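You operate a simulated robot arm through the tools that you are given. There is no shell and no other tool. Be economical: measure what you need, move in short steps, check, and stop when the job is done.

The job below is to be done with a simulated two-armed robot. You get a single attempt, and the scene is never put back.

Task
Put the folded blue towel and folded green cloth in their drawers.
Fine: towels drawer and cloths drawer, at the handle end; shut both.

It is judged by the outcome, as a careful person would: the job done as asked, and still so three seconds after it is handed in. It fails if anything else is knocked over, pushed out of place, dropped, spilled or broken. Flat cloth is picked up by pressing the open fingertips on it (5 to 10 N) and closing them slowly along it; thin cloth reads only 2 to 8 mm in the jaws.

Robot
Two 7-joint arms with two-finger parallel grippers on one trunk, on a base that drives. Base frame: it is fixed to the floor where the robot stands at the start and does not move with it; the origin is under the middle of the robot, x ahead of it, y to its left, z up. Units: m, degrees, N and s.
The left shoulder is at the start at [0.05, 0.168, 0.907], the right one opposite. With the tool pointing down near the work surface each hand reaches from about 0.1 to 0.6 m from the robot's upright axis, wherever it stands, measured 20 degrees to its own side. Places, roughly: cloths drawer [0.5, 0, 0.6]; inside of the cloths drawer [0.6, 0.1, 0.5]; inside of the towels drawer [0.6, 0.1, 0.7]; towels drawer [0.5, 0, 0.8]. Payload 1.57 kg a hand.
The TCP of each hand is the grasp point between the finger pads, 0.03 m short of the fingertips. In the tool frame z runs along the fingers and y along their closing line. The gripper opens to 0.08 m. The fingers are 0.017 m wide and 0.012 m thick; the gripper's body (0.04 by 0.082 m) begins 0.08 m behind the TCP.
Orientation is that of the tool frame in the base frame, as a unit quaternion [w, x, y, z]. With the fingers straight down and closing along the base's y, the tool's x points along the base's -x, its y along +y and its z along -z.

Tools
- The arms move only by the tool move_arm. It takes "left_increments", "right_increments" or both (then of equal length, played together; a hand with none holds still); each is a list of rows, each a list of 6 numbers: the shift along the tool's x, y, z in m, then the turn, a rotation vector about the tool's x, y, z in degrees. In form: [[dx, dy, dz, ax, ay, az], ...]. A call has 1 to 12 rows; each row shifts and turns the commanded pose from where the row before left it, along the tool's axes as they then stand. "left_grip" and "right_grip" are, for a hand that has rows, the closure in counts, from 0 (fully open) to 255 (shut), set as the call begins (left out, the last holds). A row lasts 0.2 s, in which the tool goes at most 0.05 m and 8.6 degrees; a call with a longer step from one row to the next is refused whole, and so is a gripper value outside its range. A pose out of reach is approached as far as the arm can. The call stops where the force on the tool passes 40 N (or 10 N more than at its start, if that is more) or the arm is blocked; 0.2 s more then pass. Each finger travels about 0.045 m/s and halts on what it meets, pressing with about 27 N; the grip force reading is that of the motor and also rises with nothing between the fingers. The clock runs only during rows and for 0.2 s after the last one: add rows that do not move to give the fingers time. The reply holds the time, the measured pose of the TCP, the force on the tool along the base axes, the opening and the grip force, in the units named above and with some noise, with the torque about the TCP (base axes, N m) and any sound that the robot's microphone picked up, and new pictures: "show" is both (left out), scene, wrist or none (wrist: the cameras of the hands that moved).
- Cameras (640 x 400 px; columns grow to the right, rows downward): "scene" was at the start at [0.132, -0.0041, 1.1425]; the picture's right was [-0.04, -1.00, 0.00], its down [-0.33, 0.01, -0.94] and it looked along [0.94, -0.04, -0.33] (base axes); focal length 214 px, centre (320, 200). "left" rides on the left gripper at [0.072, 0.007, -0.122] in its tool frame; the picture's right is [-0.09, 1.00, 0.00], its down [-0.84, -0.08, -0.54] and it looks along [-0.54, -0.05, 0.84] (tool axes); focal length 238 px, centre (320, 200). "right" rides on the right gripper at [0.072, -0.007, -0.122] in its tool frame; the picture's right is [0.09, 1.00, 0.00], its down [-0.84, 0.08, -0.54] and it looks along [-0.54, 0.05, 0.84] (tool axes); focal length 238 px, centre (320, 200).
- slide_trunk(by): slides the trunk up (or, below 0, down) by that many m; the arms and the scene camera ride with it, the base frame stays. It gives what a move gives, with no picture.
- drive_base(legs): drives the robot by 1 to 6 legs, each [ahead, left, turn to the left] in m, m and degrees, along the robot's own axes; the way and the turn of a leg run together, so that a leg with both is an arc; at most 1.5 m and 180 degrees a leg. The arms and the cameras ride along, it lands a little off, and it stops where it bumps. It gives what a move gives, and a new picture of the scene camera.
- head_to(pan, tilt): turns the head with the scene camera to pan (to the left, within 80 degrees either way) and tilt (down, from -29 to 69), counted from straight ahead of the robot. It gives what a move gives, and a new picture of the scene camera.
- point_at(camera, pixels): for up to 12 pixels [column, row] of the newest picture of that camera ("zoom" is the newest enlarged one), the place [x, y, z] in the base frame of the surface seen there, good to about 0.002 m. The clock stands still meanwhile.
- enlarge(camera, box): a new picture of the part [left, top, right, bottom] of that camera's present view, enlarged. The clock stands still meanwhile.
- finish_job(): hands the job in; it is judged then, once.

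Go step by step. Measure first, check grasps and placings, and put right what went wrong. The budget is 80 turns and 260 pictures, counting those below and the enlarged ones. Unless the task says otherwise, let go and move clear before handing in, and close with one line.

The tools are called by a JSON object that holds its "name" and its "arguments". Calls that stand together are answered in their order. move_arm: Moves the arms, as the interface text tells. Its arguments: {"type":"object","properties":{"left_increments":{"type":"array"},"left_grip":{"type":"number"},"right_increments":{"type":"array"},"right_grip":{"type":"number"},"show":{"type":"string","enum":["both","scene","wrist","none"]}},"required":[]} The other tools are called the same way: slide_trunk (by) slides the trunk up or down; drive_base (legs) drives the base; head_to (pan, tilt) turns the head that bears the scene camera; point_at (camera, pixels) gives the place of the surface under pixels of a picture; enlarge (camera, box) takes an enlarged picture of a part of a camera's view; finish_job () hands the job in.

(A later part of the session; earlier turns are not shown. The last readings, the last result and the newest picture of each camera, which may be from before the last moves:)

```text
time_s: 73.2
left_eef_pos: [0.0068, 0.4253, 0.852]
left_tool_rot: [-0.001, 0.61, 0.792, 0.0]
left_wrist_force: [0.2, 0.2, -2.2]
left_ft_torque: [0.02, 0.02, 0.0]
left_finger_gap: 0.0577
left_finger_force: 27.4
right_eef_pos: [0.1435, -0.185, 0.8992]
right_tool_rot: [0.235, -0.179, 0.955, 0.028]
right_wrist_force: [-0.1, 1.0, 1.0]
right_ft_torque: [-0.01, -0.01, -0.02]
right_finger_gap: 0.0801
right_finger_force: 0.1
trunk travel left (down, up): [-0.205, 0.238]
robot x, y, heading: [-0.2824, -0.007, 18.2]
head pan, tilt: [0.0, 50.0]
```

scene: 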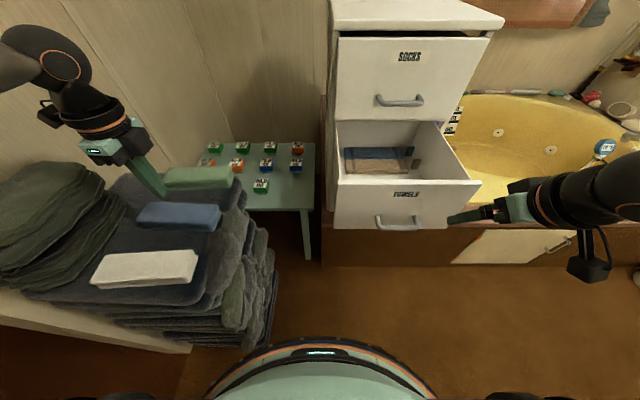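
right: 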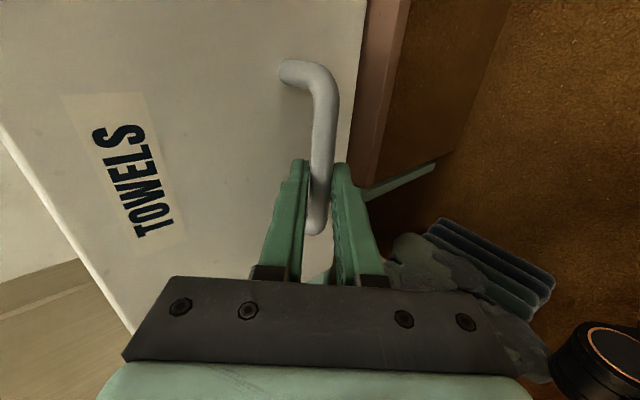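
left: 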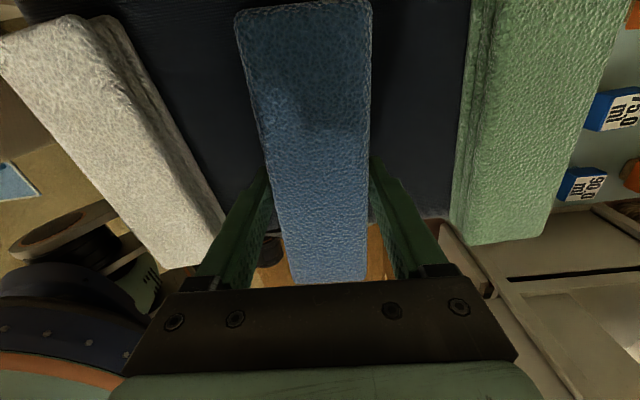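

Held securely (58 mm, ~2 N weight). Lifting further while raising the right hand away.

{"name": "move_arm", "arguments": {"left_increments": [[0, 0, -0.02, 0, 0, 0], [0, 0, -0.03, 0, 0, 0], [0, 0, -0.03, 0, 0, 0], [0, 0, -0.03, 0, 0, 0], [0, 0, -0.03, 0, 0, 0]], "right_increments": [[0, -0.02, -0.03, 0, 0, 0], [0, -0.02, -0.03, 0, 0, 0], [0, -0.02, -0.03, 0, 0, 0], [0, -0.02, -0.03, 0, 0, 0], [0, -0.02, -0.03, 0, 0, 0]], "show": "scene"}}

```text
time_s: 74.4
left_eef_pos: [0.0048, 0.4262, 0.9927]
left_tool_rot: [0.0, 0.61, 0.792, 0.0]
left_wrist_force: [0.3, -0.1, -1.3]
left_ft_torque: [0.0, 0.01, 0.0]
left_finger_gap: 0.0575
left_finger_force: 26.8
right_eef_pos: [0.1115, -0.2999, 1.0366]
right_tool_rot: [0.234, -0.18, 0.955, 0.028]
right_wrist_force: [-0.1, -0.1, -0.6]
right_ft_torque: [0.0, 0.02, -0.02]
right_finger_gap: 0.0801
right_finger_force: 0.1
trunk travel left (down, up): [-0.205, 0.238]
robot x, y, heading: [-0.2827, -0.0063, 18.1]
head pan, tilt: [0.0, 50.0]
```

scene: 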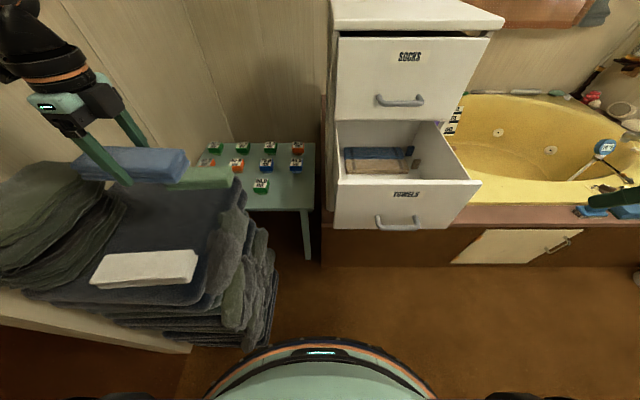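

Towel lifted clear. Driving forward 0.05 and right 0.12 so the drawer is within the left arm's comfortable reach.

{"name": "drive_base", "arguments": {"legs": [[0.05, -0.12, 0]]}}

```text
time_s: 76.1
left_eef_pos: [0.0905, 0.3277, 0.9924]
left_tool_rot: [0.0, 0.612, 0.791, -0.001]
left_wrist_force: [-0.6, -0.1, -1.4]
left_ft_torque: [-0.02, -0.01, 0.01]
left_finger_gap: 0.0574
left_finger_force: 26.9
right_eef_pos: [0.1958, -0.3987, 1.0342]
right_tool_rot: [0.235, -0.178, 0.955, 0.028]
right_wrist_force: [0.1, -0.7, 0.1]
right_ft_torque: [-0.01, -0.04, -0.01]
right_finger_gap: 0.08
right_finger_force: 0.1
trunk travel left (down, up): [-0.205, 0.238]
robot x, y, heading: [-0.1983, -0.102, 17.7]
head pan, tilt: [0.0, 50.0]
```

scene: 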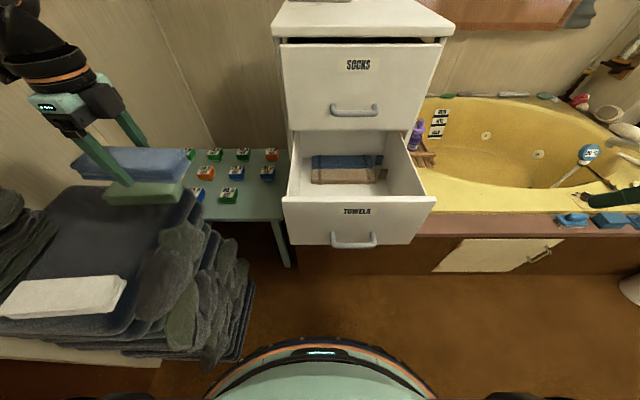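

Moving the left hand right 0.40 and ahead 0.077 to above the drawer's front part.

{"name": "move_arm", "arguments": {"left_increments": [[-0.04, 0.0077, 0, 0, 0, -3.2], [-0.04, 0.0077, 0, 0, 0, 0], [-0.04, 0.0077, 0, 0, 0, 0], [-0.04, 0.0077, 0, 0, 0, 0], [-0.04, 0.0077, 0, 0, 0, 0], [-0.04, 0.0077, 0, 0, 0, 0], [-0.04, 0.0077, 0, 0, 0, 0], [-0.04, 0.0077, 0, 0, 0, 0], [-0.04, 0.0077, 0, 0, 0, 0], [-0.04, 0.0077, 0, 0, 0, 0]]}}

```text
time_s: 78.3
left_eef_pos: [0.171, 0.16, 0.9847]
left_tool_rot: [0.001, 0.588, 0.809, 0.0]
left_wrist_force: [0.1, 0.5, -1.1]
left_ft_torque: [-0.01, 0.03, -0.01]
left_finger_gap: 0.0578
left_finger_force: 26.7
left hand out of reach, approached as far as the arm can: row 5, 6, 7, 8, 9, 10
right_eef_pos: [0.1964, -0.3985, 1.036]
right_tool_rot: [0.235, -0.179, 0.955, 0.028]
right_wrist_force: [-0.1, -0.3, 0.5]
right_ft_torque: [-0.02, -0.04, 0.0]
right_finger_gap: 0.0798
right_finger_force: 0.1
trunk travel left (down, up): [-0.205, 0.238]
robot x, y, heading: [-0.1979, -0.1053, 17.6]
head pan, tilt: [0.0, 50.0]
```

scene: 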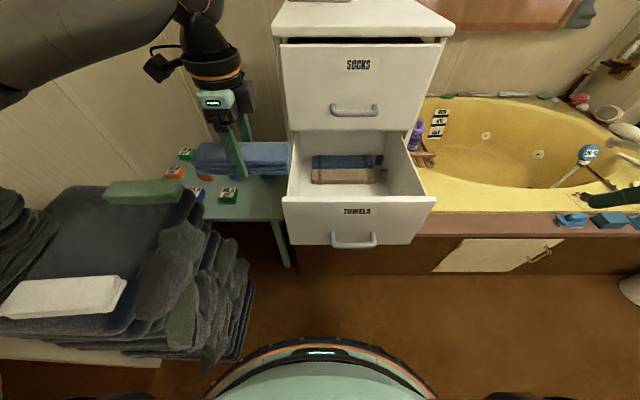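
left: 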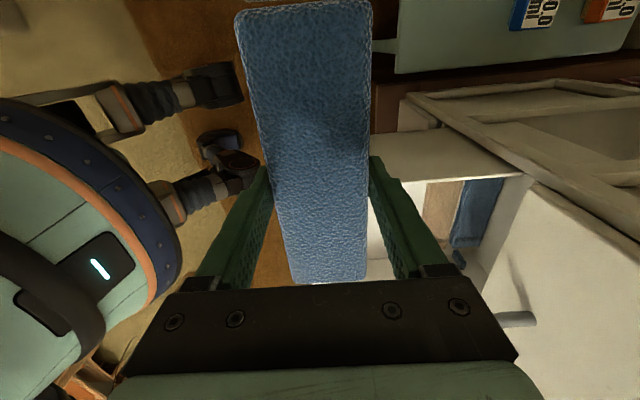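

The wrist limit is reached at left 0.14 of the robot, so the base shall do the rest: drive right 0.21 and forward 0.05.

{"name": "drive_base", "arguments": {"legs": [[0, -0.21, 0], [0.05, 0, 0]]}}

```text
time_s: 81.3
left_eef_pos: [0.2852, -0.0284, 0.9855]
left_tool_rot: [0.001, 0.59, 0.807, 0.0]
left_wrist_force: [-0.3, 0.0, -1.3]
left_ft_torque: [0.0, -0.01, -0.01]
left_finger_gap: 0.0577
left_finger_force: 27.4
right_eef_pos: [0.3079, -0.5885, 1.0346]
right_tool_rot: [0.235, -0.177, 0.955, 0.027]
right_wrist_force: [-1.1, 0.0, 0.1]
right_ft_torque: [0.01, 0.03, 0.03]
right_finger_gap: 0.0799
right_finger_force: 0.0
trunk travel left (down, up): [-0.205, 0.238]
robot x, y, heading: [-0.0855, -0.2905, 17.7]
head pan, tilt: [0.0, 50.0]
```

scene: 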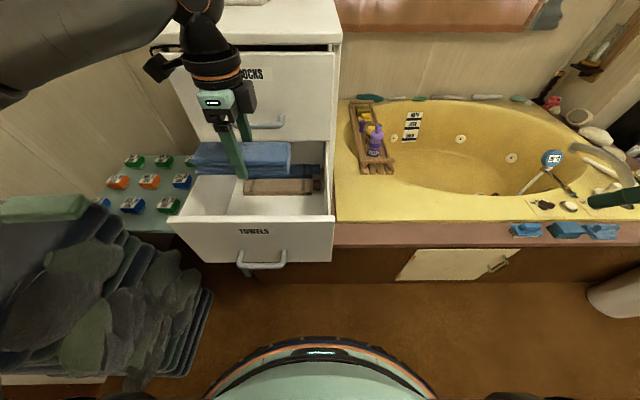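

TCP is at (0.285,−0.028), right over the planned spot. I'll verify panel and walls before lowering.

{"name": "point_at", "arguments": {"camera": "scene", "pixels": [[170, 218], [331, 218], [196, 212], [331, 210], [240, 205], [300, 205], [200, 158], [290, 155], [290, 165], [322, 200], [250, 193], [310, 192]]}}

{"name": "enlarge", "arguments": {"camera": "scene", "box": [150, 60, 350, 280]}}

```text
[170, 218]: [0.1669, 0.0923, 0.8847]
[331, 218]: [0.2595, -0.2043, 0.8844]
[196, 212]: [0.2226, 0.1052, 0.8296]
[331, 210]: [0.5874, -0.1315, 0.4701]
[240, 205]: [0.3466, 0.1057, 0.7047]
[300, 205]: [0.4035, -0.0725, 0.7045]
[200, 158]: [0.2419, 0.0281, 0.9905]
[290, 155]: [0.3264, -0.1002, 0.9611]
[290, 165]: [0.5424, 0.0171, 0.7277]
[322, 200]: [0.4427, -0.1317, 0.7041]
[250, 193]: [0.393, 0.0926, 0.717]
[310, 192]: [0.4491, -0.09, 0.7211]
```

```text
1.82 times, centred on (250, 170) of scene
```

zoom: 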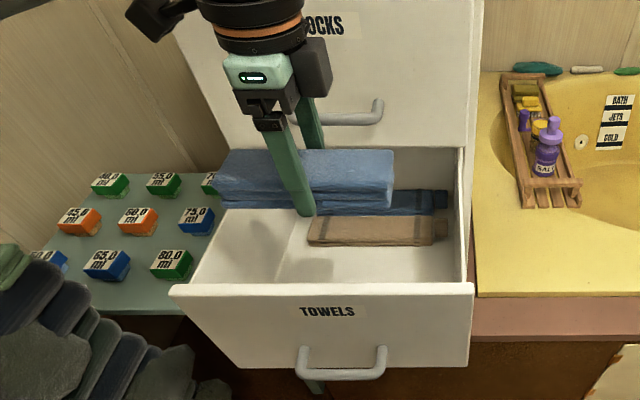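

Clearances are fine (0.075 from panel front, 0.146 to either wall, floor z 0.7045). Lowering 0.20.

{"name": "move_arm", "arguments": {"left_increments": [[0, 0.004, 0.03, 0, 0, 0], [0, 0.004, 0.03, 0, 0, 0], [0, 0, 0.03, 0, 0, 0], [0, 0, 0.03, 0, 0, 0], [0, 0, 0.03, 0, 0, 0], [0, 0, 0.03, 0, 0, 0], [0, 0, 0.02, 0, 0, 0]]}}

```text
time_s: 82.9
left_eef_pos: [0.272, -0.0093, 0.7949]
left_tool_rot: [0.001, 0.591, 0.807, 0.0]
left_wrist_force: [-0.2, -0.4, -1.9]
left_ft_torque: [-0.01, -0.04, -0.03]
left_finger_gap: 0.0575
left_finger_force: 27.0
left hand out of reach, approached as far as the arm can: row 4, 5, 6, 7
right_eef_pos: [0.3069, -0.5884, 1.0348]
right_tool_rot: [0.235, -0.177, 0.955, 0.027]
right_wrist_force: [0.3, -0.2, -0.7]
right_ft_torque: [0.01, -0.04, 0.0]
right_finger_gap: 0.0797
right_finger_force: 0.1
trunk travel left (down, up): [-0.205, 0.238]
robot x, y, heading: [-0.0835, -0.2867, 17.9]
head pan, tilt: [0.0, 50.0]
```

scene: 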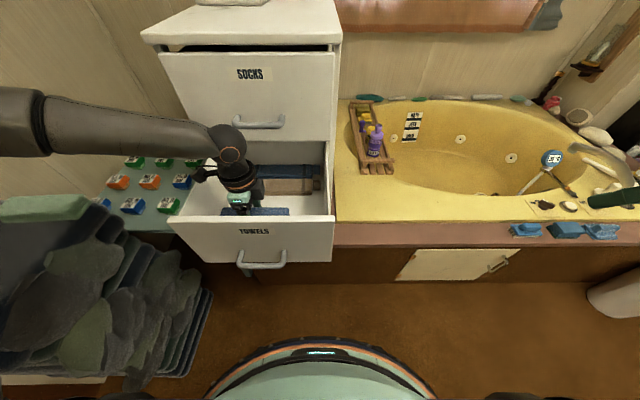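
left: 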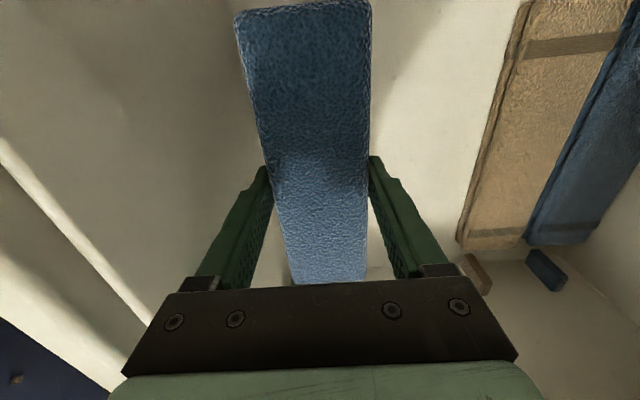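

The towel is inside the drawer at z 0.795, arm at limit. I'll nudge the base 0.015 forward/0.02 right for clearance, then lower with the trunk.

{"name": "drive_base", "arguments": {"legs": [[0.015, -0.02, 0]]}}

{"name": "slide_trunk", "arguments": {"by": -0.055}}

{"name": "enlarge", "arguments": {"camera": "left", "box": [0, 0, 640, 400]}}

```text
time_s: 83.8
left_eef_pos: [0.2912, -0.0229, 0.7952]
left_tool_rot: [0.001, 0.591, 0.807, -0.001]
left_wrist_force: [-0.4, 0.3, -1.2]
left_ft_torque: [-0.05, 0.0, 0.0]
left_finger_gap: 0.0575
left_finger_force: 27.9
right_eef_pos: [0.3275, -0.6031, 1.0354]
right_tool_rot: [0.234, -0.176, 0.956, 0.027]
right_wrist_force: [0.4, 0.4, 0.1]
right_ft_torque: [-0.01, -0.01, -0.02]
right_finger_gap: 0.0798
right_finger_force: 0.0
trunk travel left (down, up): [-0.205, 0.238]
robot x, y, heading: [-0.063, -0.3055, 17.6]
head pan, tilt: [0.0, 50.0]
```

scene: 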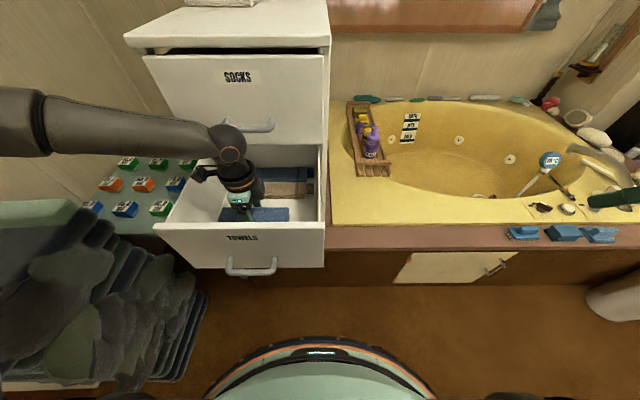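

```text
time_s: 84.7
left_eef_pos: [0.2927, -0.024, 0.7409]
left_tool_rot: [0.002, 0.591, 0.807, -0.001]
left_wrist_force: [0.1, 0.8, -0.6]
left_ft_torque: [-0.01, 0.0, -0.01]
left_finger_gap: 0.0577
left_finger_force: 27.2
right_eef_pos: [0.3266, -0.6027, 0.9793]
right_tool_rot: [0.235, -0.176, 0.955, 0.027]
right_wrist_force: [0.0, 0.7, 0.2]
right_ft_torque: [-0.03, 0.02, -0.03]
right_finger_gap: 0.0802
right_finger_force: 0.1
trunk travel left (down, up): [-0.15, 0.293]
robot x, y, heading: [-0.0674, -0.3049, 17.3]
head pan, tilt: [0.0, 50.0]
```

```text
1.00 times, centred on (320, 200) of left (not enlarged: the box is as wide or as high as the picture)
```

zoom: 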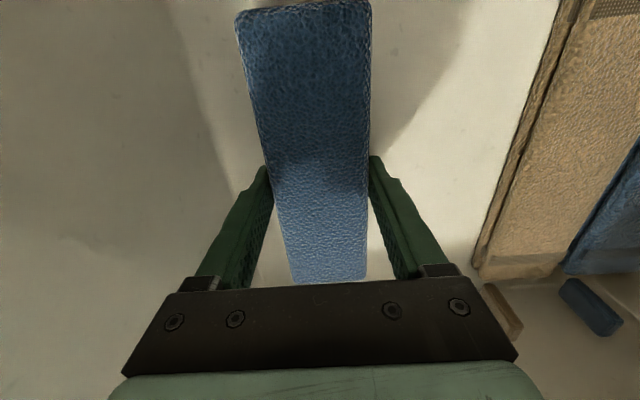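

Towel is at the floor level of the drawer. Releasing, then raising the trunk straight up.

{"name": "move_arm", "arguments": {"left_increments": [[0, 0, 0, 0, 0, 0], [0, 0, 0, 0, 0, 0], [0, 0, 0, 0, 0, 0]], "left_grip": 0, "show": "none"}}

{"name": "slide_trunk", "arguments": {"by": 0.22}}

{"name": "enlarge", "arguments": {"camera": "scene", "box": [100, 60, 400, 300]}}

```text
time_s: 85.5
left_eef_pos: [0.291, -0.0237, 0.74]
left_tool_rot: [0.001, 0.59, 0.807, -0.001]
left_wrist_force: [0.9, -0.1, -0.8]
left_ft_torque: [-0.01, 0.0, 0.05]
left_finger_gap: 0.0801
left_finger_force: 0.1
right_eef_pos: [0.3274, -0.6031, 0.9806]
right_tool_rot: [0.235, -0.177, 0.955, 0.028]
right_wrist_force: [0.1, -0.4, 0.3]
right_ft_torque: [0.04, 0.02, 0.03]
right_finger_gap: 0.0797
right_finger_force: 0.0
trunk travel left (down, up): [-0.15, 0.293]
robot x, y, heading: [-0.0646, -0.3059, 17.6]
head pan, tilt: [0.0, 50.0]
```

```text
time_s: 87.9
left_eef_pos: [0.2915, -0.0234, 0.9606]
left_tool_rot: [0.0, 0.59, 0.807, 0.0]
left_wrist_force: [-0.3, -0.4, 0.2]
left_ft_torque: [0.03, 0.01, 0.02]
left_finger_gap: 0.08
left_finger_force: 0.1
right_eef_pos: [0.328, -0.6029, 1.1998]
right_tool_rot: [0.234, -0.177, 0.956, 0.027]
right_wrist_force: [-0.2, -0.3, 0.4]
right_ft_torque: [-0.02, 0.03, 0.02]
right_finger_gap: 0.0797
right_finger_force: 0.0
trunk travel left (down, up): [-0.37, 0.073]
robot x, y, heading: [-0.0667, -0.3028, 17.5]
head pan, tilt: [0.0, 50.0]
```

```text
1.67 times, centred on (250, 180) of scene
```

zoom: 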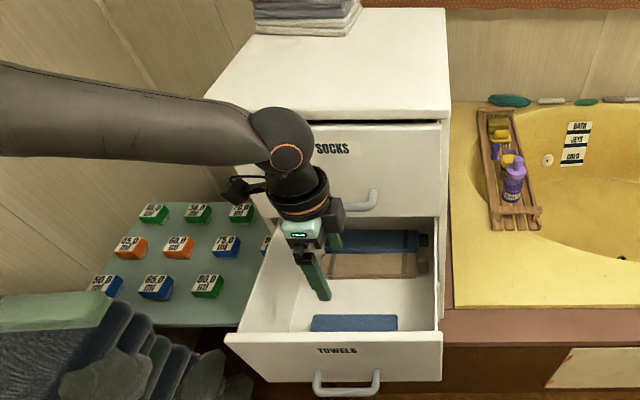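

Blue towel lies in the drawer's front (zoom (353,322)). Next, drive back and left clear of the drawer so the right hand can push it shut, keeping the left hand high.

{"name": "drive_base", "arguments": {"legs": [[-0.22, 0, 0], [0, 0.3, 0]]}}

{"name": "move_arm", "arguments": {"left_increments": [[0, 0, -0.04, 0, 0, 0], [0, 0, -0.04, 0, 0, 0], [0, 0, -0.04, 0, 0, 0], [0.02, 0, -0.04, 0, 0, 0], [0.02, 0, -0.04, 0, 0, 0], [0, 0, 0, 0, 0, 0]], "right_increments": [[0, 0.03, 0.03, 0, 0, 0], [0, 0.03, 0.03, 0, 0, 0], [-0.02, 0.03, 0.03, 0, 0, 0], [-0.03, 0.03, 0.02, 0, 0, 0], [-0.03, 0.03, 0.02, 0, 0, 0], [-0.03, 0.03, 0, 0, 0, 0]], "show": "scene"}}

```text
time_s: 92.4
left_eef_pos: [-0.0059, 0.1993, 0.9596]
left_tool_rot: [0.001, 0.592, 0.806, 0.0]
left_wrist_force: [0.2, 0.0, 0.2]
left_ft_torque: [-0.03, -0.02, 0.01]
left_finger_gap: 0.0799
left_finger_force: 0.1
right_eef_pos: [0.0285, -0.381, 1.2004]
right_tool_rot: [0.235, -0.175, 0.956, 0.027]
right_wrist_force: [0.0, 0.4, -0.5]
right_ft_torque: [0.02, -0.02, 0.01]
right_finger_gap: 0.0798
right_finger_force: 0.1
trunk travel left (down, up): [-0.37, 0.073]
robot x, y, heading: [-0.363, -0.0811, 17.4]
head pan, tilt: [0.0, 50.0]
```

scene: 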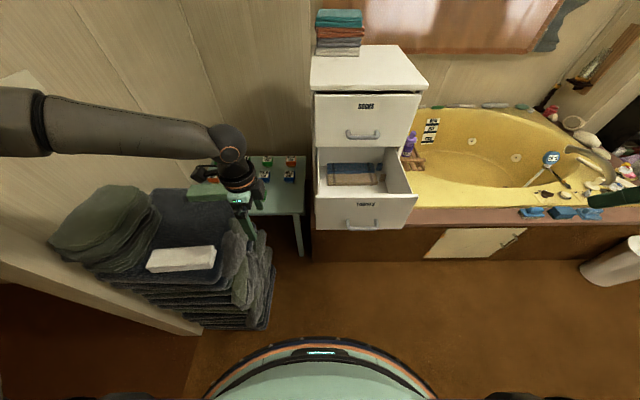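

```text
time_s: 93.8
left_eef_pos: [-0.0182, 0.2363, 1.1629]
left_tool_rot: [0.001, 0.592, 0.806, -0.001]
left_wrist_force: [0.0, -0.5, -0.4]
left_ft_torque: [-0.05, -0.01, 0.01]
left_finger_gap: 0.0801
left_finger_force: 0.1
right_eef_pos: [0.1142, -0.1563, 1.1305]
right_tool_rot: [0.235, -0.174, 0.956, 0.025]
right_wrist_force: [0.5, 0.7, -0.5]
right_ft_torque: [0.02, -0.01, 0.0]
right_finger_gap: 0.0798
right_finger_force: 0.0
trunk travel left (down, up): [-0.37, 0.073]
robot x, y, heading: [-0.3632, -0.0807, 17.2]
head pan, tilt: [0.0, 50.0]
```

scene: 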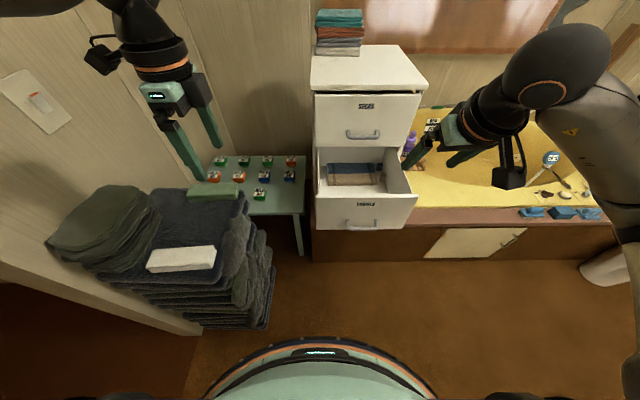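

Both hands are clear. Now roll the right hand −85° and pitch up toward the 40°-down pose used before, closing its fingers for pushing.

{"name": "move_arm", "arguments": {"right_increments": [[0, 0, 0, 0, 0, -8.5], [0, 0, 0, 0, 0, -8.5], [0, 0, 0, 0, 0, -8.5], [0, 0, 0, 0, 0, -8.5], [0, 0, 0, 0, 0, -8.5], [0, 0, 0, 0, 0, -8.5], [0, 0, 0, 0, 0, -8.5], [0, 0, 0, 0, 0, -8.5], [0, 0, 0, 0, 0, -8.5], [0, 0, 0, 0, 0, -8.5], [0, 0, 0.02, 8, 0, 0], [0, 0, 0.02, 8, 0, 0]], "right_grip": 255, "show": "scene"}}

{"name": "slide_trunk", "arguments": {"by": -0.25}}

```text
time_s: 96.4
left_eef_pos: [-0.0172, 0.2359, 1.1624]
left_tool_rot: [0.001, 0.592, 0.806, -0.001]
left_wrist_force: [-0.4, -0.2, -0.7]
left_ft_torque: [0.0, -0.02, -0.03]
left_finger_gap: 0.0803
left_finger_force: 0.1
right_eef_pos: [0.1055, -0.1485, 1.096]
right_tool_rot: [0.327, -0.622, 0.673, -0.229]
right_wrist_force: [0.5, 0.5, 0.1]
right_ft_torque: [-0.02, 0.02, -0.01]
right_finger_gap: 0.0
right_finger_force: 21.1
right hand out of reach, approached as far as the arm can: row 7, 8, 9, 10
trunk travel left (down, up): [-0.37, 0.073]
robot x, y, heading: [-0.3626, -0.0808, 17.5]
head pan, tilt: [0.0, 50.0]
```

scene: 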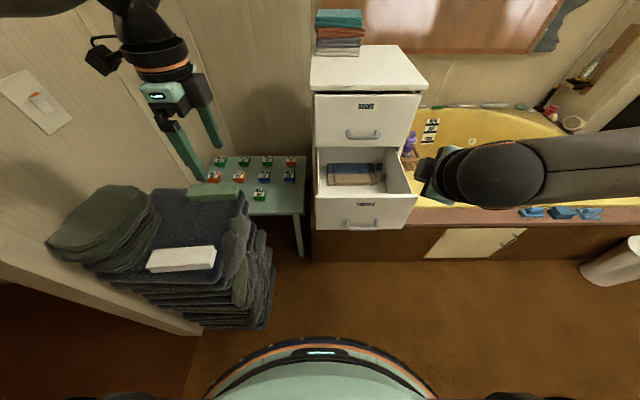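

```text
time_s: 99.0
left_eef_pos: [-0.0173, 0.2361, 0.9122]
left_tool_rot: [0.001, 0.592, 0.806, -0.001]
left_wrist_force: [0.1, -0.6, 0.6]
left_ft_torque: [0.03, -0.02, 0.01]
left_finger_gap: 0.0799
left_finger_force: 0.1
right_eef_pos: [0.1064, -0.1488, 0.8467]
right_tool_rot: [0.327, -0.622, 0.674, -0.229]
right_wrist_force: [-0.3, -0.3, 0.0]
right_ft_torque: [0.02, 0.0, 0.04]
right_finger_gap: 0.0001
right_finger_force: 21.6
trunk travel left (down, up): [-0.12, 0.323]
robot x, y, heading: [-0.3622, -0.0802, 17.2]
head pan, tilt: [0.0, 50.0]
```

The right fist is at panel height (tip z≈0.826), 0.11 in front of the drawer, needing 0.215 more to shut. Driving forward 0.30 in a straight line.

{"name": "drive_base", "arguments": {"legs": [[0.15, 0, 0], [0.15, 0, 0]]}}

```text
time_s: 101.3
left_eef_pos: [0.2667, 0.3245, 0.9119]
left_tool_rot: [0.0, 0.591, 0.806, 0.0]
left_wrist_force: [-0.4, 0.4, -0.9]
left_ft_torque: [-0.01, -0.01, 0.0]
left_finger_gap: 0.08
left_finger_force: 0.1
right_eef_pos: [0.3882, -0.0608, 0.8466]
right_tool_rot: [0.326, -0.622, 0.674, -0.229]
right_wrist_force: [0.5, 0.5, 0.6]
right_ft_torque: [-0.03, -0.02, 0.02]
right_finger_gap: 0.0
right_finger_force: 21.0
trunk travel left (down, up): [-0.12, 0.323]
robot x, y, heading: [-0.0807, 0.009, 17.3]
head pan, tilt: [0.0, 50.0]
```

scene: 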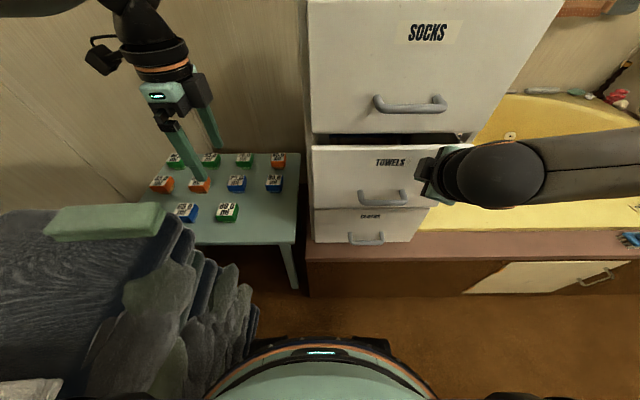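

The drawer is almost shut (about 0.028 left). Driving on 0.03.

{"name": "drive_base", "arguments": {"legs": [[0.031, 0, 0]]}}

{"name": "point_at", "arguments": {"camera": "scene", "pixels": [[318, 150], [410, 170], [340, 185], [330, 215], [400, 225], [330, 100], [480, 100]]}}

```text
time_s: 102.2
left_eef_pos: [0.289, 0.3315, 0.9119]
left_tool_rot: [0.001, 0.592, 0.806, 0.0]
left_wrist_force: [-0.6, 0.0, 0.6]
left_ft_torque: [-0.01, -0.02, -0.03]
left_finger_gap: 0.08
left_finger_force: 0.0
right_eef_pos: [0.4086, -0.0542, 0.8452]
right_tool_rot: [0.324, -0.623, 0.674, -0.229]
right_wrist_force: [-3.5, -1.5, 2.6]
right_ft_torque: [-0.01, -0.01, -0.04]
right_finger_gap: 0.0001
right_finger_force: 20.5
trunk travel left (down, up): [-0.12, 0.323]
robot x, y, heading: [-0.058, 0.0144, 17.4]
head pan, tilt: [0.0, 50.0]
stopped in leg 1: the force on the tool passed its limit at 64 N (the readings are from after the stop); the commanded pose is now the measured one
```

scene: 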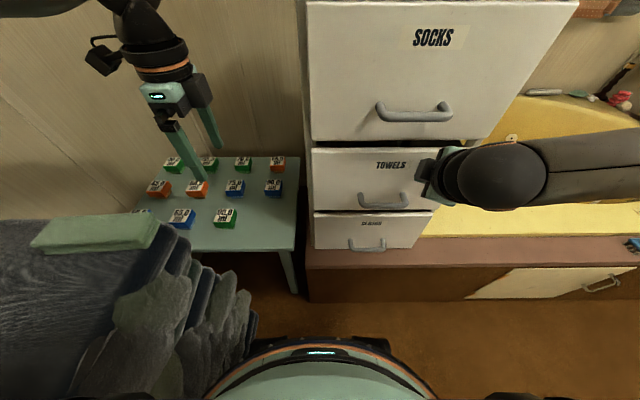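

```text
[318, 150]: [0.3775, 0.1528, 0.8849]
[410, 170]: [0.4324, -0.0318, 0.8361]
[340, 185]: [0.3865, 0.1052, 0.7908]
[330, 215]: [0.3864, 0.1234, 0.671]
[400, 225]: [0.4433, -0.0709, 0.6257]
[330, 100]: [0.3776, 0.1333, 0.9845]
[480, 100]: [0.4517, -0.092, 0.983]
```

Towels drawer is flush shut (face point (0.387,0.105) matches). Now back off 0.2 and left 0.045 to set up for the cloths handle.

{"name": "drive_base", "arguments": {"legs": [[-0.205, 0, 0.5], [0, 0.045, 0]]}}

{"name": "move_arm", "arguments": {"left_increments": [[-0.01, 0, -0.03, 0, 0, 0], [-0.01, 0, -0.03, 0, 0, 0], [-0.01, 0, -0.03, 0, 0, 0], [0, 0, 0, 0, 0, 0], [0, 0, 0, 0, 0, 0], [0, 0, 0, 0, 0, 0]], "right_increments": [[-0.0095, -0.0185, 0.0216, 0, 0, 0], [-0.0095, -0.0185, 0.0216, 0, 0, 0], [-0.0095, -0.0185, 0.0216, 0, 0, 0], [0, 0, 0, 0.6, -2.7, -5.8], [0, 0, 0, 0.6, -2.7, -5.8], [0, 0, 0, 0.5, -2.6, -5.7]], "right_grip": 120, "show": "scene"}}

{"name": "slide_trunk", "arguments": {"by": -0.115}}

```text
time_s: 104.5
left_eef_pos: [0.0798, 0.316, 0.9119]
left_tool_rot: [0.001, 0.589, 0.808, -0.001]
left_wrist_force: [-0.2, -0.1, -0.2]
left_ft_torque: [0.01, 0.02, 0.0]
left_finger_gap: 0.08
left_finger_force: 0.0
right_eef_pos: [0.2021, -0.0683, 0.8462]
right_tool_rot: [0.325, -0.627, 0.671, -0.227]
right_wrist_force: [-0.1, -0.3, 0.1]
right_ft_torque: [0.0, 0.03, 0.0]
right_finger_gap: 0.0
right_finger_force: 22.1
trunk travel left (down, up): [-0.12, 0.323]
robot x, y, heading: [-0.264, -0.0031, 17.8]
head pan, tilt: [0.0, 50.0]
```

scene: 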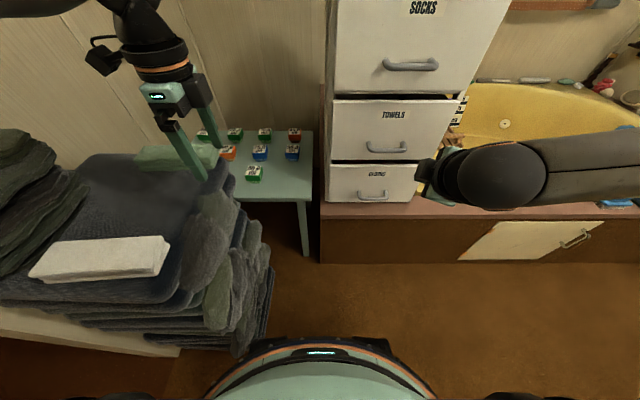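

```text
time_s: 105.9
left_eef_pos: [0.0864, 0.2881, 0.9998]
left_tool_rot: [0.001, 0.588, 0.809, -0.001]
left_wrist_force: [-1.0, 0.3, -0.3]
left_ft_torque: [-0.01, 0.04, -0.04]
left_finger_gap: 0.0802
left_finger_force: 0.1
right_eef_pos: [0.2878, -0.0407, 0.8462]
right_tool_rot: [-0.341, 0.73, -0.541, 0.24]
right_wrist_force: [-0.2, -0.1, 0.4]
right_ft_torque: [0.02, -0.01, 0.0]
right_finger_gap: 0.0422
right_finger_force: 0.0
trunk travel left (down, up): [-0.12, 0.323]
robot x, y, heading: [-0.2645, -0.0072, 17.7]
head pan, tilt: [0.0, 50.0]
```

scene: 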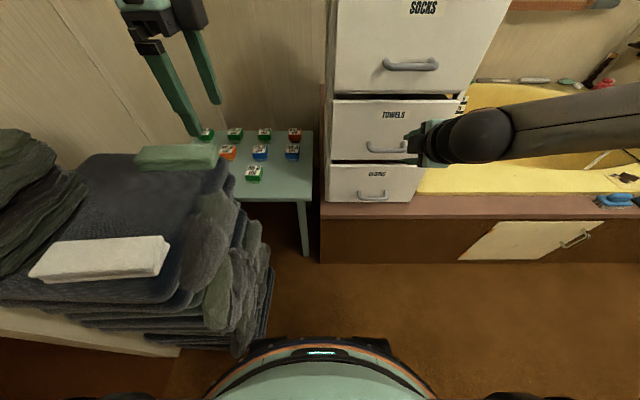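

```text
time_s: 107.4
left_eef_pos: [0.0867, 0.2882, 0.885]
left_tool_rot: [0.002, 0.589, 0.808, -0.001]
left_wrist_force: [0.0, -0.5, 0.5]
left_ft_torque: [0.02, -0.03, -0.03]
left_finger_gap: 0.0801
left_finger_force: 0.1
right_eef_pos: [0.2879, -0.0397, 0.73]
right_tool_rot: [-0.342, 0.73, -0.542, 0.24]
right_wrist_force: [-0.9, 0.4, -0.2]
right_ft_torque: [0.01, -0.01, -0.01]
right_finger_gap: 0.0425
right_finger_force: 0.0
trunk travel left (down, up): [-0.005, 0.438]
robot x, y, heading: [-0.2659, -0.0049, 17.8]
head pan, tilt: [0.0, 50.0]
```

Orientation and height are good. Moving the right hand to a pre-grasp point 0.07 short of the cloths bar.

{"name": "move_arm", "arguments": {"right_increments": [[-0.0024, 0.018, 0.0282, 0, 0, 0], [-0.0024, 0.018, 0.0282, 0, 0, 0], [-0.0023, 0.018, 0.0282, 0, 0, 0], [-0.0023, 0.018, 0.0282, 0, 0, 0]], "right_grip": 140}}

```text
time_s: 108.4
left_eef_pos: [0.0864, 0.2883, 0.8843]
left_tool_rot: [0.001, 0.588, 0.809, 0.0]
left_wrist_force: [0.7, -0.1, 0.2]
left_ft_torque: [-0.01, 0.02, 0.02]
left_finger_gap: 0.0801
left_finger_force: 0.1
right_eef_pos: [0.3215, -0.0185, 0.6]
right_tool_rot: [-0.343, 0.729, -0.542, 0.24]
right_wrist_force: [-0.4, 0.7, 0.3]
right_ft_torque: [0.0, -0.01, 0.02]
right_finger_gap: 0.0363
right_finger_force: 0.1
trunk travel left (down, up): [-0.005, 0.438]
robot x, y, heading: [-0.2671, -0.0067, 17.7]
head pan, tilt: [0.0, 50.0]
```

scene: 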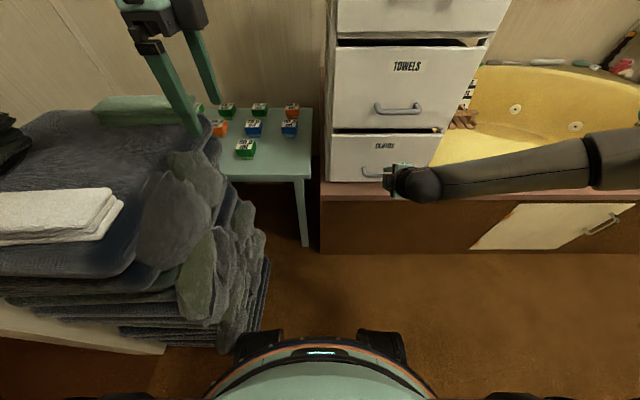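
right: 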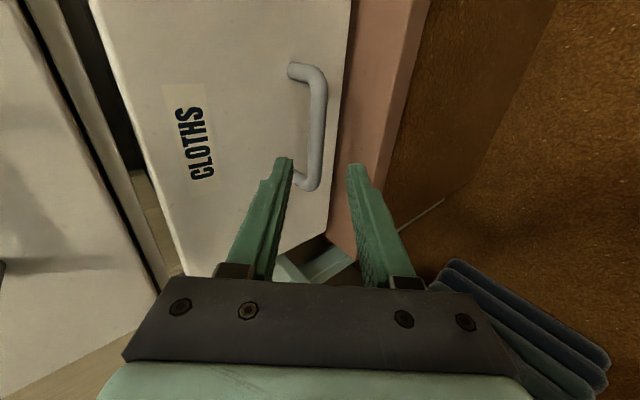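

The bar lies right ahead between the fingers. Advancing 0.069 and closing.

{"name": "move_arm", "arguments": {"right_increments": [[0, -0.0025, 0.015, 0, 0, 0], [-0.002, 0, 0.02, 0, 0, 0], [0, 0, 0.018, 0, 0, 0], [0, 0, 0.016, 0, 0, 0]], "show": "none"}}

{"name": "move_arm", "arguments": {"right_increments": [[0, 0, 0, 0, 0, 0], [0, 0, 0, 0, 0, 0], [0, 0, 0, 0, 0, 0], [0, 0, 0, 0, 0, 0]], "right_grip": 255, "show": "wrist"}}

```text
time_s: 109.4
left_eef_pos: [0.0864, 0.2883, 0.8839]
left_tool_rot: [0.001, 0.588, 0.809, -0.001]
left_wrist_force: [-0.5, 0.8, 0.1]
left_ft_torque: [0.0, 0.02, 0.0]
left_finger_gap: 0.0798
left_finger_force: 0.1
right_eef_pos: [0.3728, 0.0017, 0.5581]
right_tool_rot: [-0.341, 0.73, -0.542, 0.24]
right_wrist_force: [0.0, 0.6, 0.3]
right_ft_torque: [0.0, 0.02, 0.0]
right_finger_gap: 0.036
right_finger_force: 0.1
trunk travel left (down, up): [-0.005, 0.438]
robot x, y, heading: [-0.2636, 0.0002, 17.8]
head pan, tilt: [0.0, 50.0]
```

```text
time_s: 110.4
left_eef_pos: [0.0873, 0.2878, 0.8851]
left_tool_rot: [0.002, 0.587, 0.809, -0.001]
left_wrist_force: [0.0, -0.8, 0.1]
left_ft_torque: [0.04, -0.02, -0.01]
left_finger_gap: 0.0802
left_finger_force: 0.1
right_eef_pos: [0.3734, 0.0013, 0.5599]
right_tool_rot: [-0.341, 0.73, -0.542, 0.24]
right_wrist_force: [1.6, 0.8, -2.0]
right_ft_torque: [-0.38, -0.15, 0.35]
right_finger_gap: 0.0138
right_finger_force: 30.3
trunk travel left (down, up): [-0.005, 0.438]
robot x, y, heading: [-0.2648, -0.0022, 17.9]
head pan, tilt: [0.0, 50.0]
```

right: 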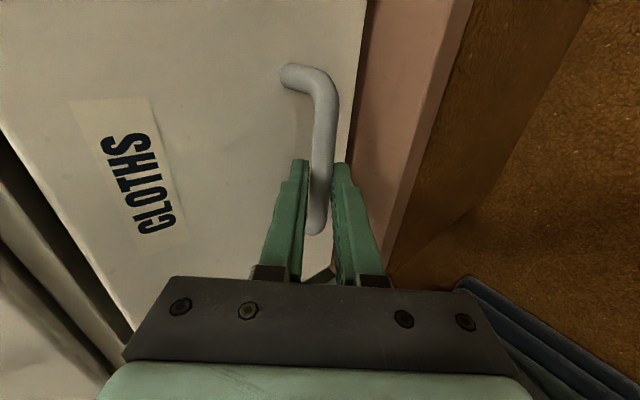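

Cloths handle held (14 mm, 30 N). Pulling by driving straight back 0.21.

{"name": "drive_base", "arguments": {"legs": [[-0.21, 0, 0]]}}

```text
time_s: 112.0
left_eef_pos: [-0.1085, 0.225, 0.8852]
left_tool_rot: [0.002, 0.587, 0.809, 0.001]
left_wrist_force: [-0.6, -1.0, -0.7]
left_ft_torque: [0.01, 0.0, 0.02]
left_finger_gap: 0.0802
left_finger_force: 0.1
right_eef_pos: [0.1779, -0.0621, 0.5581]
right_tool_rot: [-0.341, 0.73, -0.541, 0.24]
right_wrist_force: [2.8, -13.5, 2.5]
right_ft_torque: [-0.55, -0.19, 0.17]
right_finger_gap: 0.0142
right_finger_force: 30.8
trunk travel left (down, up): [-0.005, 0.438]
robot x, y, heading: [-0.4592, -0.0664, 17.8]
head pan, tilt: [0.0, 50.0]
```

scene: 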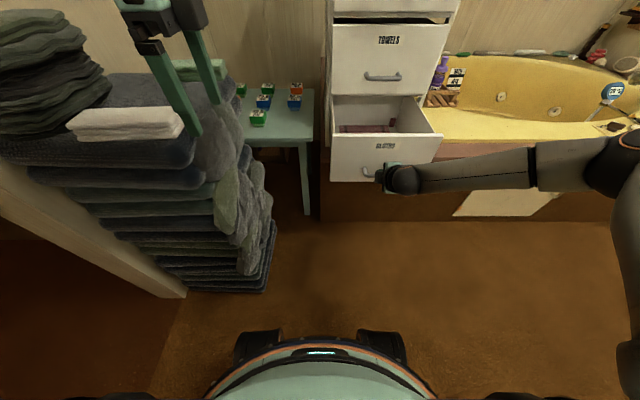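

Cloths drawer is open ~0.2 m. Releasing and retracting along the fingers, then raising the trunk.

{"name": "move_arm", "arguments": {"right_increments": [[0, 0, 0, 0, 0, 0], [0, 0, 0, 0, 0, 0], [0, 0, -0.02, 0, 0, 0], [0, 0, -0.03, 0, 0, 0], [0, 0, -0.03, 0, 0, 0]], "right_grip": 140, "show": "wrist"}}

{"name": "slide_trunk", "arguments": {"by": 0.2}}

{"name": "enlarge", "arguments": {"camera": "scene", "box": [40, 40, 480, 320]}}

```text
time_s: 113.2
left_eef_pos: [-0.1081, 0.2263, 0.8836]
left_tool_rot: [0.0, 0.587, 0.81, -0.001]
left_wrist_force: [0.5, -0.5, 0.0]
left_ft_torque: [0.02, 0.0, 0.0]
left_finger_gap: 0.08
left_finger_force: 0.0
right_eef_pos: [0.1216, -0.0793, 0.6094]
right_tool_rot: [-0.341, 0.73, -0.541, 0.241]
right_wrist_force: [-0.2, 0.1, 0.3]
right_ft_torque: [-0.01, -0.01, 0.0]
right_finger_gap: 0.0361
right_finger_force: 0.1
trunk travel left (down, up): [-0.005, 0.438]
robot x, y, heading: [-0.458, -0.0677, 18.0]
head pan, tilt: [0.0, 50.0]
```

right: 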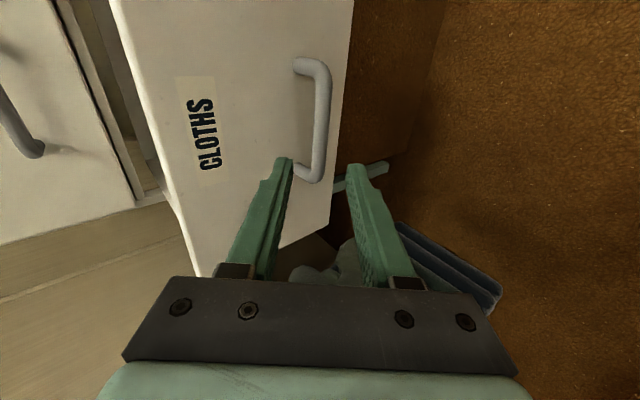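

```text
time_s: 115.4
left_eef_pos: [-0.1081, 0.2251, 1.0853]
left_tool_rot: [0.002, 0.587, 0.809, -0.001]
left_wrist_force: [0.4, 0.3, -0.1]
left_ft_torque: [0.03, 0.01, 0.02]
left_finger_gap: 0.0801
left_finger_force: 0.0
right_eef_pos: [0.121, -0.0798, 0.8086]
right_tool_rot: [-0.34, 0.729, -0.542, 0.241]
right_wrist_force: [-0.2, 0.2, 0.0]
right_ft_torque: [-0.01, 0.02, -0.01]
right_finger_gap: 0.0359
right_finger_force: 0.1
trunk travel left (down, up): [-0.205, 0.238]
robot x, y, heading: [-0.4589, -0.0641, 17.9]
head pan, tilt: [0.0, 50.0]
```

```text
1.43 times, centred on (260, 180) of scene
```

zoom: 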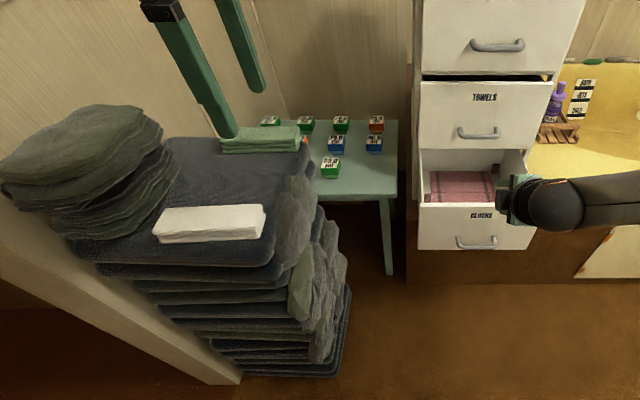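

Cloths drawer open with pink cloths at its back. Retract the right hand 0.1, then drive forward 0.25 to reach the green cloth.

{"name": "move_arm", "arguments": {"right_increments": [[0, 0.009, -0.036, 0, 0, 0], [0, 0.009, -0.036, 0, 0, 0], [0, 0.009, -0.036, 0, 0, 0]], "right_grip": 255, "show": "none"}}

```text
time_s: 116.2
left_eef_pos: [-0.1102, 0.225, 1.0854]
left_tool_rot: [0.002, 0.587, 0.809, -0.001]
left_wrist_force: [-0.2, -0.9, 0.7]
left_ft_torque: [-0.01, -0.04, 0.01]
left_finger_gap: 0.0801
left_finger_force: 0.1
right_eef_pos: [0.025, -0.1111, 0.858]
right_tool_rot: [-0.341, 0.73, -0.541, 0.24]
right_wrist_force: [-0.6, -0.5, -0.3]
right_ft_torque: [0.0, -0.01, 0.04]
right_finger_gap: 0.0
right_finger_force: 18.6
trunk travel left (down, up): [-0.205, 0.238]
robot x, y, heading: [-0.46, -0.0681, 18.1]
head pan, tilt: [0.0, 50.0]
```

The right hand is retracted at (0.025,−0.111,0.858). Driving to the green cloth.

{"name": "drive_base", "arguments": {"legs": [[0.25, 0, 0], [0, 0.012, 0]]}}

{"name": "move_arm", "arguments": {"left_increments": [[0.038, 0.01, 0.01, 0, 0, 0], [0.038, 0.01, 0.01, 0, 0, 0], [0.038, 0.01, 0.01, 0, 0, 0], [0.038, 0.01, 0.01, 0, 0, 0]], "show": "wrist"}}

```text
time_s: 118.4
left_eef_pos: [0.1268, 0.3152, 1.0854]
left_tool_rot: [0.001, 0.588, 0.809, -0.002]
left_wrist_force: [0.5, -0.5, -1.0]
left_ft_torque: [-0.02, -0.01, 0.01]
left_finger_gap: 0.0801
left_finger_force: 0.1
right_eef_pos: [0.2626, -0.0213, 0.8571]
right_tool_rot: [-0.34, 0.731, -0.541, 0.241]
right_wrist_force: [0.3, 0.4, 0.5]
right_ft_torque: [0.01, 0.02, 0.01]
right_finger_gap: 0.0
right_finger_force: 21.4
trunk travel left (down, up): [-0.205, 0.238]
robot x, y, heading: [-0.2247, 0.0189, 17.7]
head pan, tilt: [0.0, 50.0]
```

scene: 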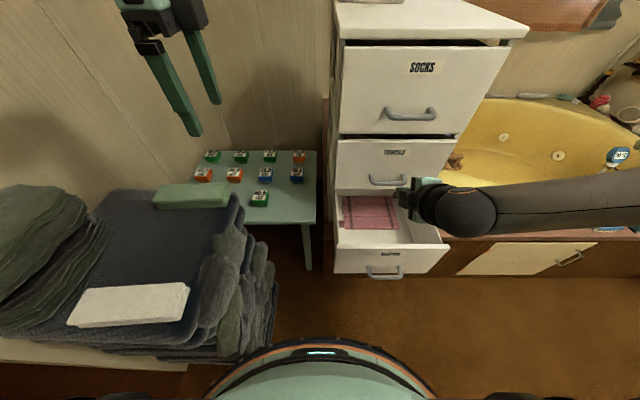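

```text
time_s: 119.4
left_eef_pos: [0.1179, 0.4748, 1.042]
left_tool_rot: [0.001, 0.587, 0.809, -0.002]
left_wrist_force: [-0.1, 0.1, 0.1]
left_ft_torque: [-0.02, 0.02, 0.01]
left_finger_gap: 0.0797
left_finger_force: 0.0
right_eef_pos: [0.2628, -0.022, 0.8571]
right_tool_rot: [-0.34, 0.73, -0.542, 0.24]
right_wrist_force: [0.3, -0.2, 0.0]
right_ft_torque: [-0.04, 0.0, -0.02]
right_finger_gap: 0.0
right_finger_force: 21.1
trunk travel left (down, up): [-0.205, 0.238]
robot x, y, heading: [-0.2247, 0.024, 17.9]
head pan, tilt: [0.0, 50.0]
```

left: 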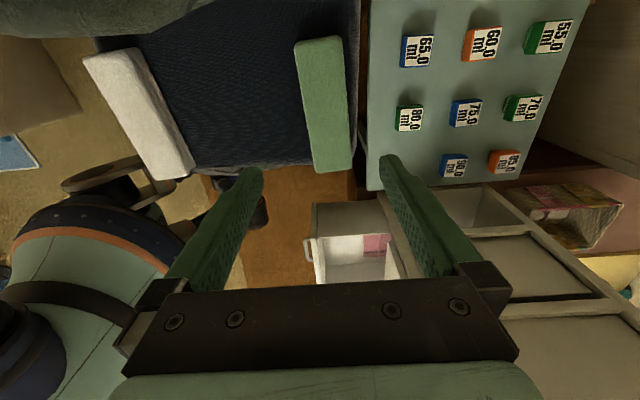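

Green cloth at (325,105) in the left view. Measuring it and the open cloths drawer.

{"name": "point_at", "arguments": {"camera": "left", "pixels": [[302, 48], [338, 43], [318, 165], [347, 162], [308, 105], [344, 105], [325, 105], [352, 120]]}}

{"name": "point_at", "arguments": {"camera": "scene", "pixels": [[336, 251], [447, 244], [350, 237], [400, 237], [430, 232], [350, 222], [395, 222], [342, 240], [369, 275]]}}

```text
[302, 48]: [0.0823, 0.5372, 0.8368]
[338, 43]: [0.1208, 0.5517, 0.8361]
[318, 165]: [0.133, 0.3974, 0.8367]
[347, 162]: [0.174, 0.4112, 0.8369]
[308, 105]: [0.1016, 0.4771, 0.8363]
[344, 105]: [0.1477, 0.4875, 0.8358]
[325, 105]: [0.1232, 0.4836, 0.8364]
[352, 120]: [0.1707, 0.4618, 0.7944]
```

```text
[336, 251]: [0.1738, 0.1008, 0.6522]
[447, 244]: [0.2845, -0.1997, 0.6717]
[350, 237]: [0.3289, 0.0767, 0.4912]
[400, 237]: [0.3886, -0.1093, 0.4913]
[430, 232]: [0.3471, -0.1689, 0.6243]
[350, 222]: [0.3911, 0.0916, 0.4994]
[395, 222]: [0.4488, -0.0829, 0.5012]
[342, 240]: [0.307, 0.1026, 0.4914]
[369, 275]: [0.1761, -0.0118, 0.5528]
```

Green centre ≈ (0.128,0.472), yaw 20°; drawer floor z 0.491, its panel top ≈0.67. Descending over the green cloth to z≈0.86 first.

{"name": "move_arm", "arguments": {"left_increments": [[-0.003, 0.0043, 0.03, 0, 0, -2], [-0.003, 0.0043, 0.03, 0, 0, 0], [0, 0, 0.03, 0, 0, 0], [0, 0, 0.03, 0, 0, 0], [0, 0, 0.03, 0, 0, 0], [0, 0, 0.025, 0, 0, 0]], "show": "wrist"}}

```text
time_s: 120.8
left_eef_pos: [0.1273, 0.4692, 0.8674]
left_tool_rot: [0.002, 0.573, 0.82, -0.001]
left_wrist_force: [-0.9, 0.1, 0.1]
left_ft_torque: [-0.04, 0.01, 0.03]
left_finger_gap: 0.0801
left_finger_force: 0.0
right_eef_pos: [0.2623, -0.0222, 0.8577]
right_tool_rot: [-0.34, 0.73, -0.542, 0.241]
right_wrist_force: [-0.2, 0.9, 0.5]
right_ft_torque: [0.01, -0.02, 0.0]
right_finger_gap: 0.0
right_finger_force: 21.2
trunk travel left (down, up): [-0.205, 0.238]
robot x, y, heading: [-0.2241, 0.0208, 18.1]
head pan, tilt: [0.0, 50.0]
```

left: 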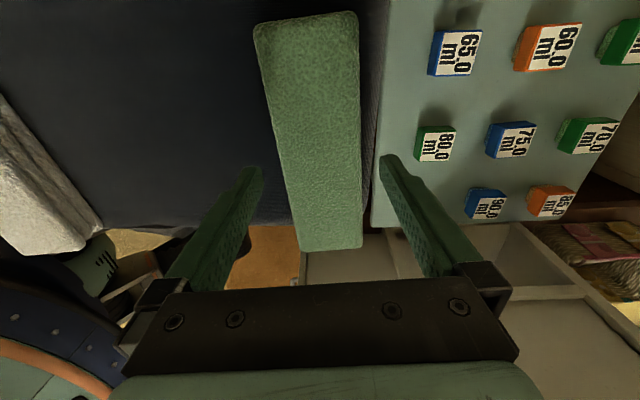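

Green is centred between the fingers. Lowering the last 0.034, closing, and lifting slowly.

{"name": "move_arm", "arguments": {"left_increments": [[0, 0, 0.015, 0, 0, 0], [0, 0, 0.012, 0, 0, 0], [0, 0, 0.007, 0, 0, 0], [0, 0, 0, 0, 0, 0]], "show": "none"}}

{"name": "move_arm", "arguments": {"left_increments": [[0, 0, 0, 0, 0, 0], [0, 0, 0, 0, 0, 0], [0, 0, 0, 0, 0, 0], [0, 0, 0, 0, 0, 0], [0, 0, -0.004, 0, 0, 0], [0, 0, -0.004, 0, 0, 0], [0, 0, -0.004, 0, 0, 0], [0, 0, -0.004, 0, 0, 0], [0, 0, -0.01, 0, 0, 0]], "left_grip": 255, "show": "wrist"}}

```text
time_s: 121.8
left_eef_pos: [0.1285, 0.4691, 0.8335]
left_tool_rot: [0.002, 0.571, 0.821, 0.0]
left_wrist_force: [0.0, 0.5, 0.2]
left_ft_torque: [0.03, 0.01, -0.03]
left_finger_gap: 0.0802
left_finger_force: 0.0
right_eef_pos: [0.2624, -0.0218, 0.858]
right_tool_rot: [-0.34, 0.73, -0.542, 0.241]
right_wrist_force: [-0.9, -0.3, 0.1]
right_ft_torque: [-0.02, 0.0, 0.01]
right_finger_gap: 0.0001
right_finger_force: 21.1
trunk travel left (down, up): [-0.205, 0.238]
robot x, y, heading: [-0.2234, 0.028, 18.0]
head pan, tilt: [0.0, 50.0]
```

```text
time_s: 123.8
left_eef_pos: [0.1264, 0.4687, 0.8623]
left_tool_rot: [0.002, 0.572, 0.82, -0.001]
left_wrist_force: [-0.2, 0.0, -1.7]
left_ft_torque: [-0.02, 0.03, 0.0]
left_finger_gap: 0.0574
left_finger_force: 26.7
right_eef_pos: [0.2628, -0.0211, 0.857]
right_tool_rot: [-0.34, 0.73, -0.542, 0.241]
right_wrist_force: [-0.1, 0.1, 0.7]
right_ft_torque: [0.0, -0.02, 0.0]
right_finger_gap: 0.0
right_finger_force: 21.5
trunk travel left (down, up): [-0.205, 0.238]
robot x, y, heading: [-0.2239, 0.023, 17.8]
head pan, tilt: [0.0, 50.0]
```

left: 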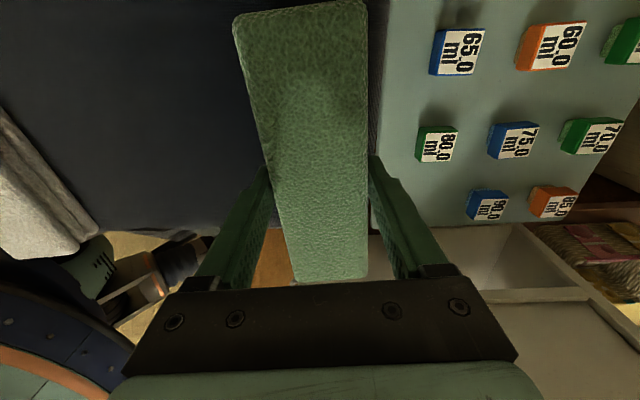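

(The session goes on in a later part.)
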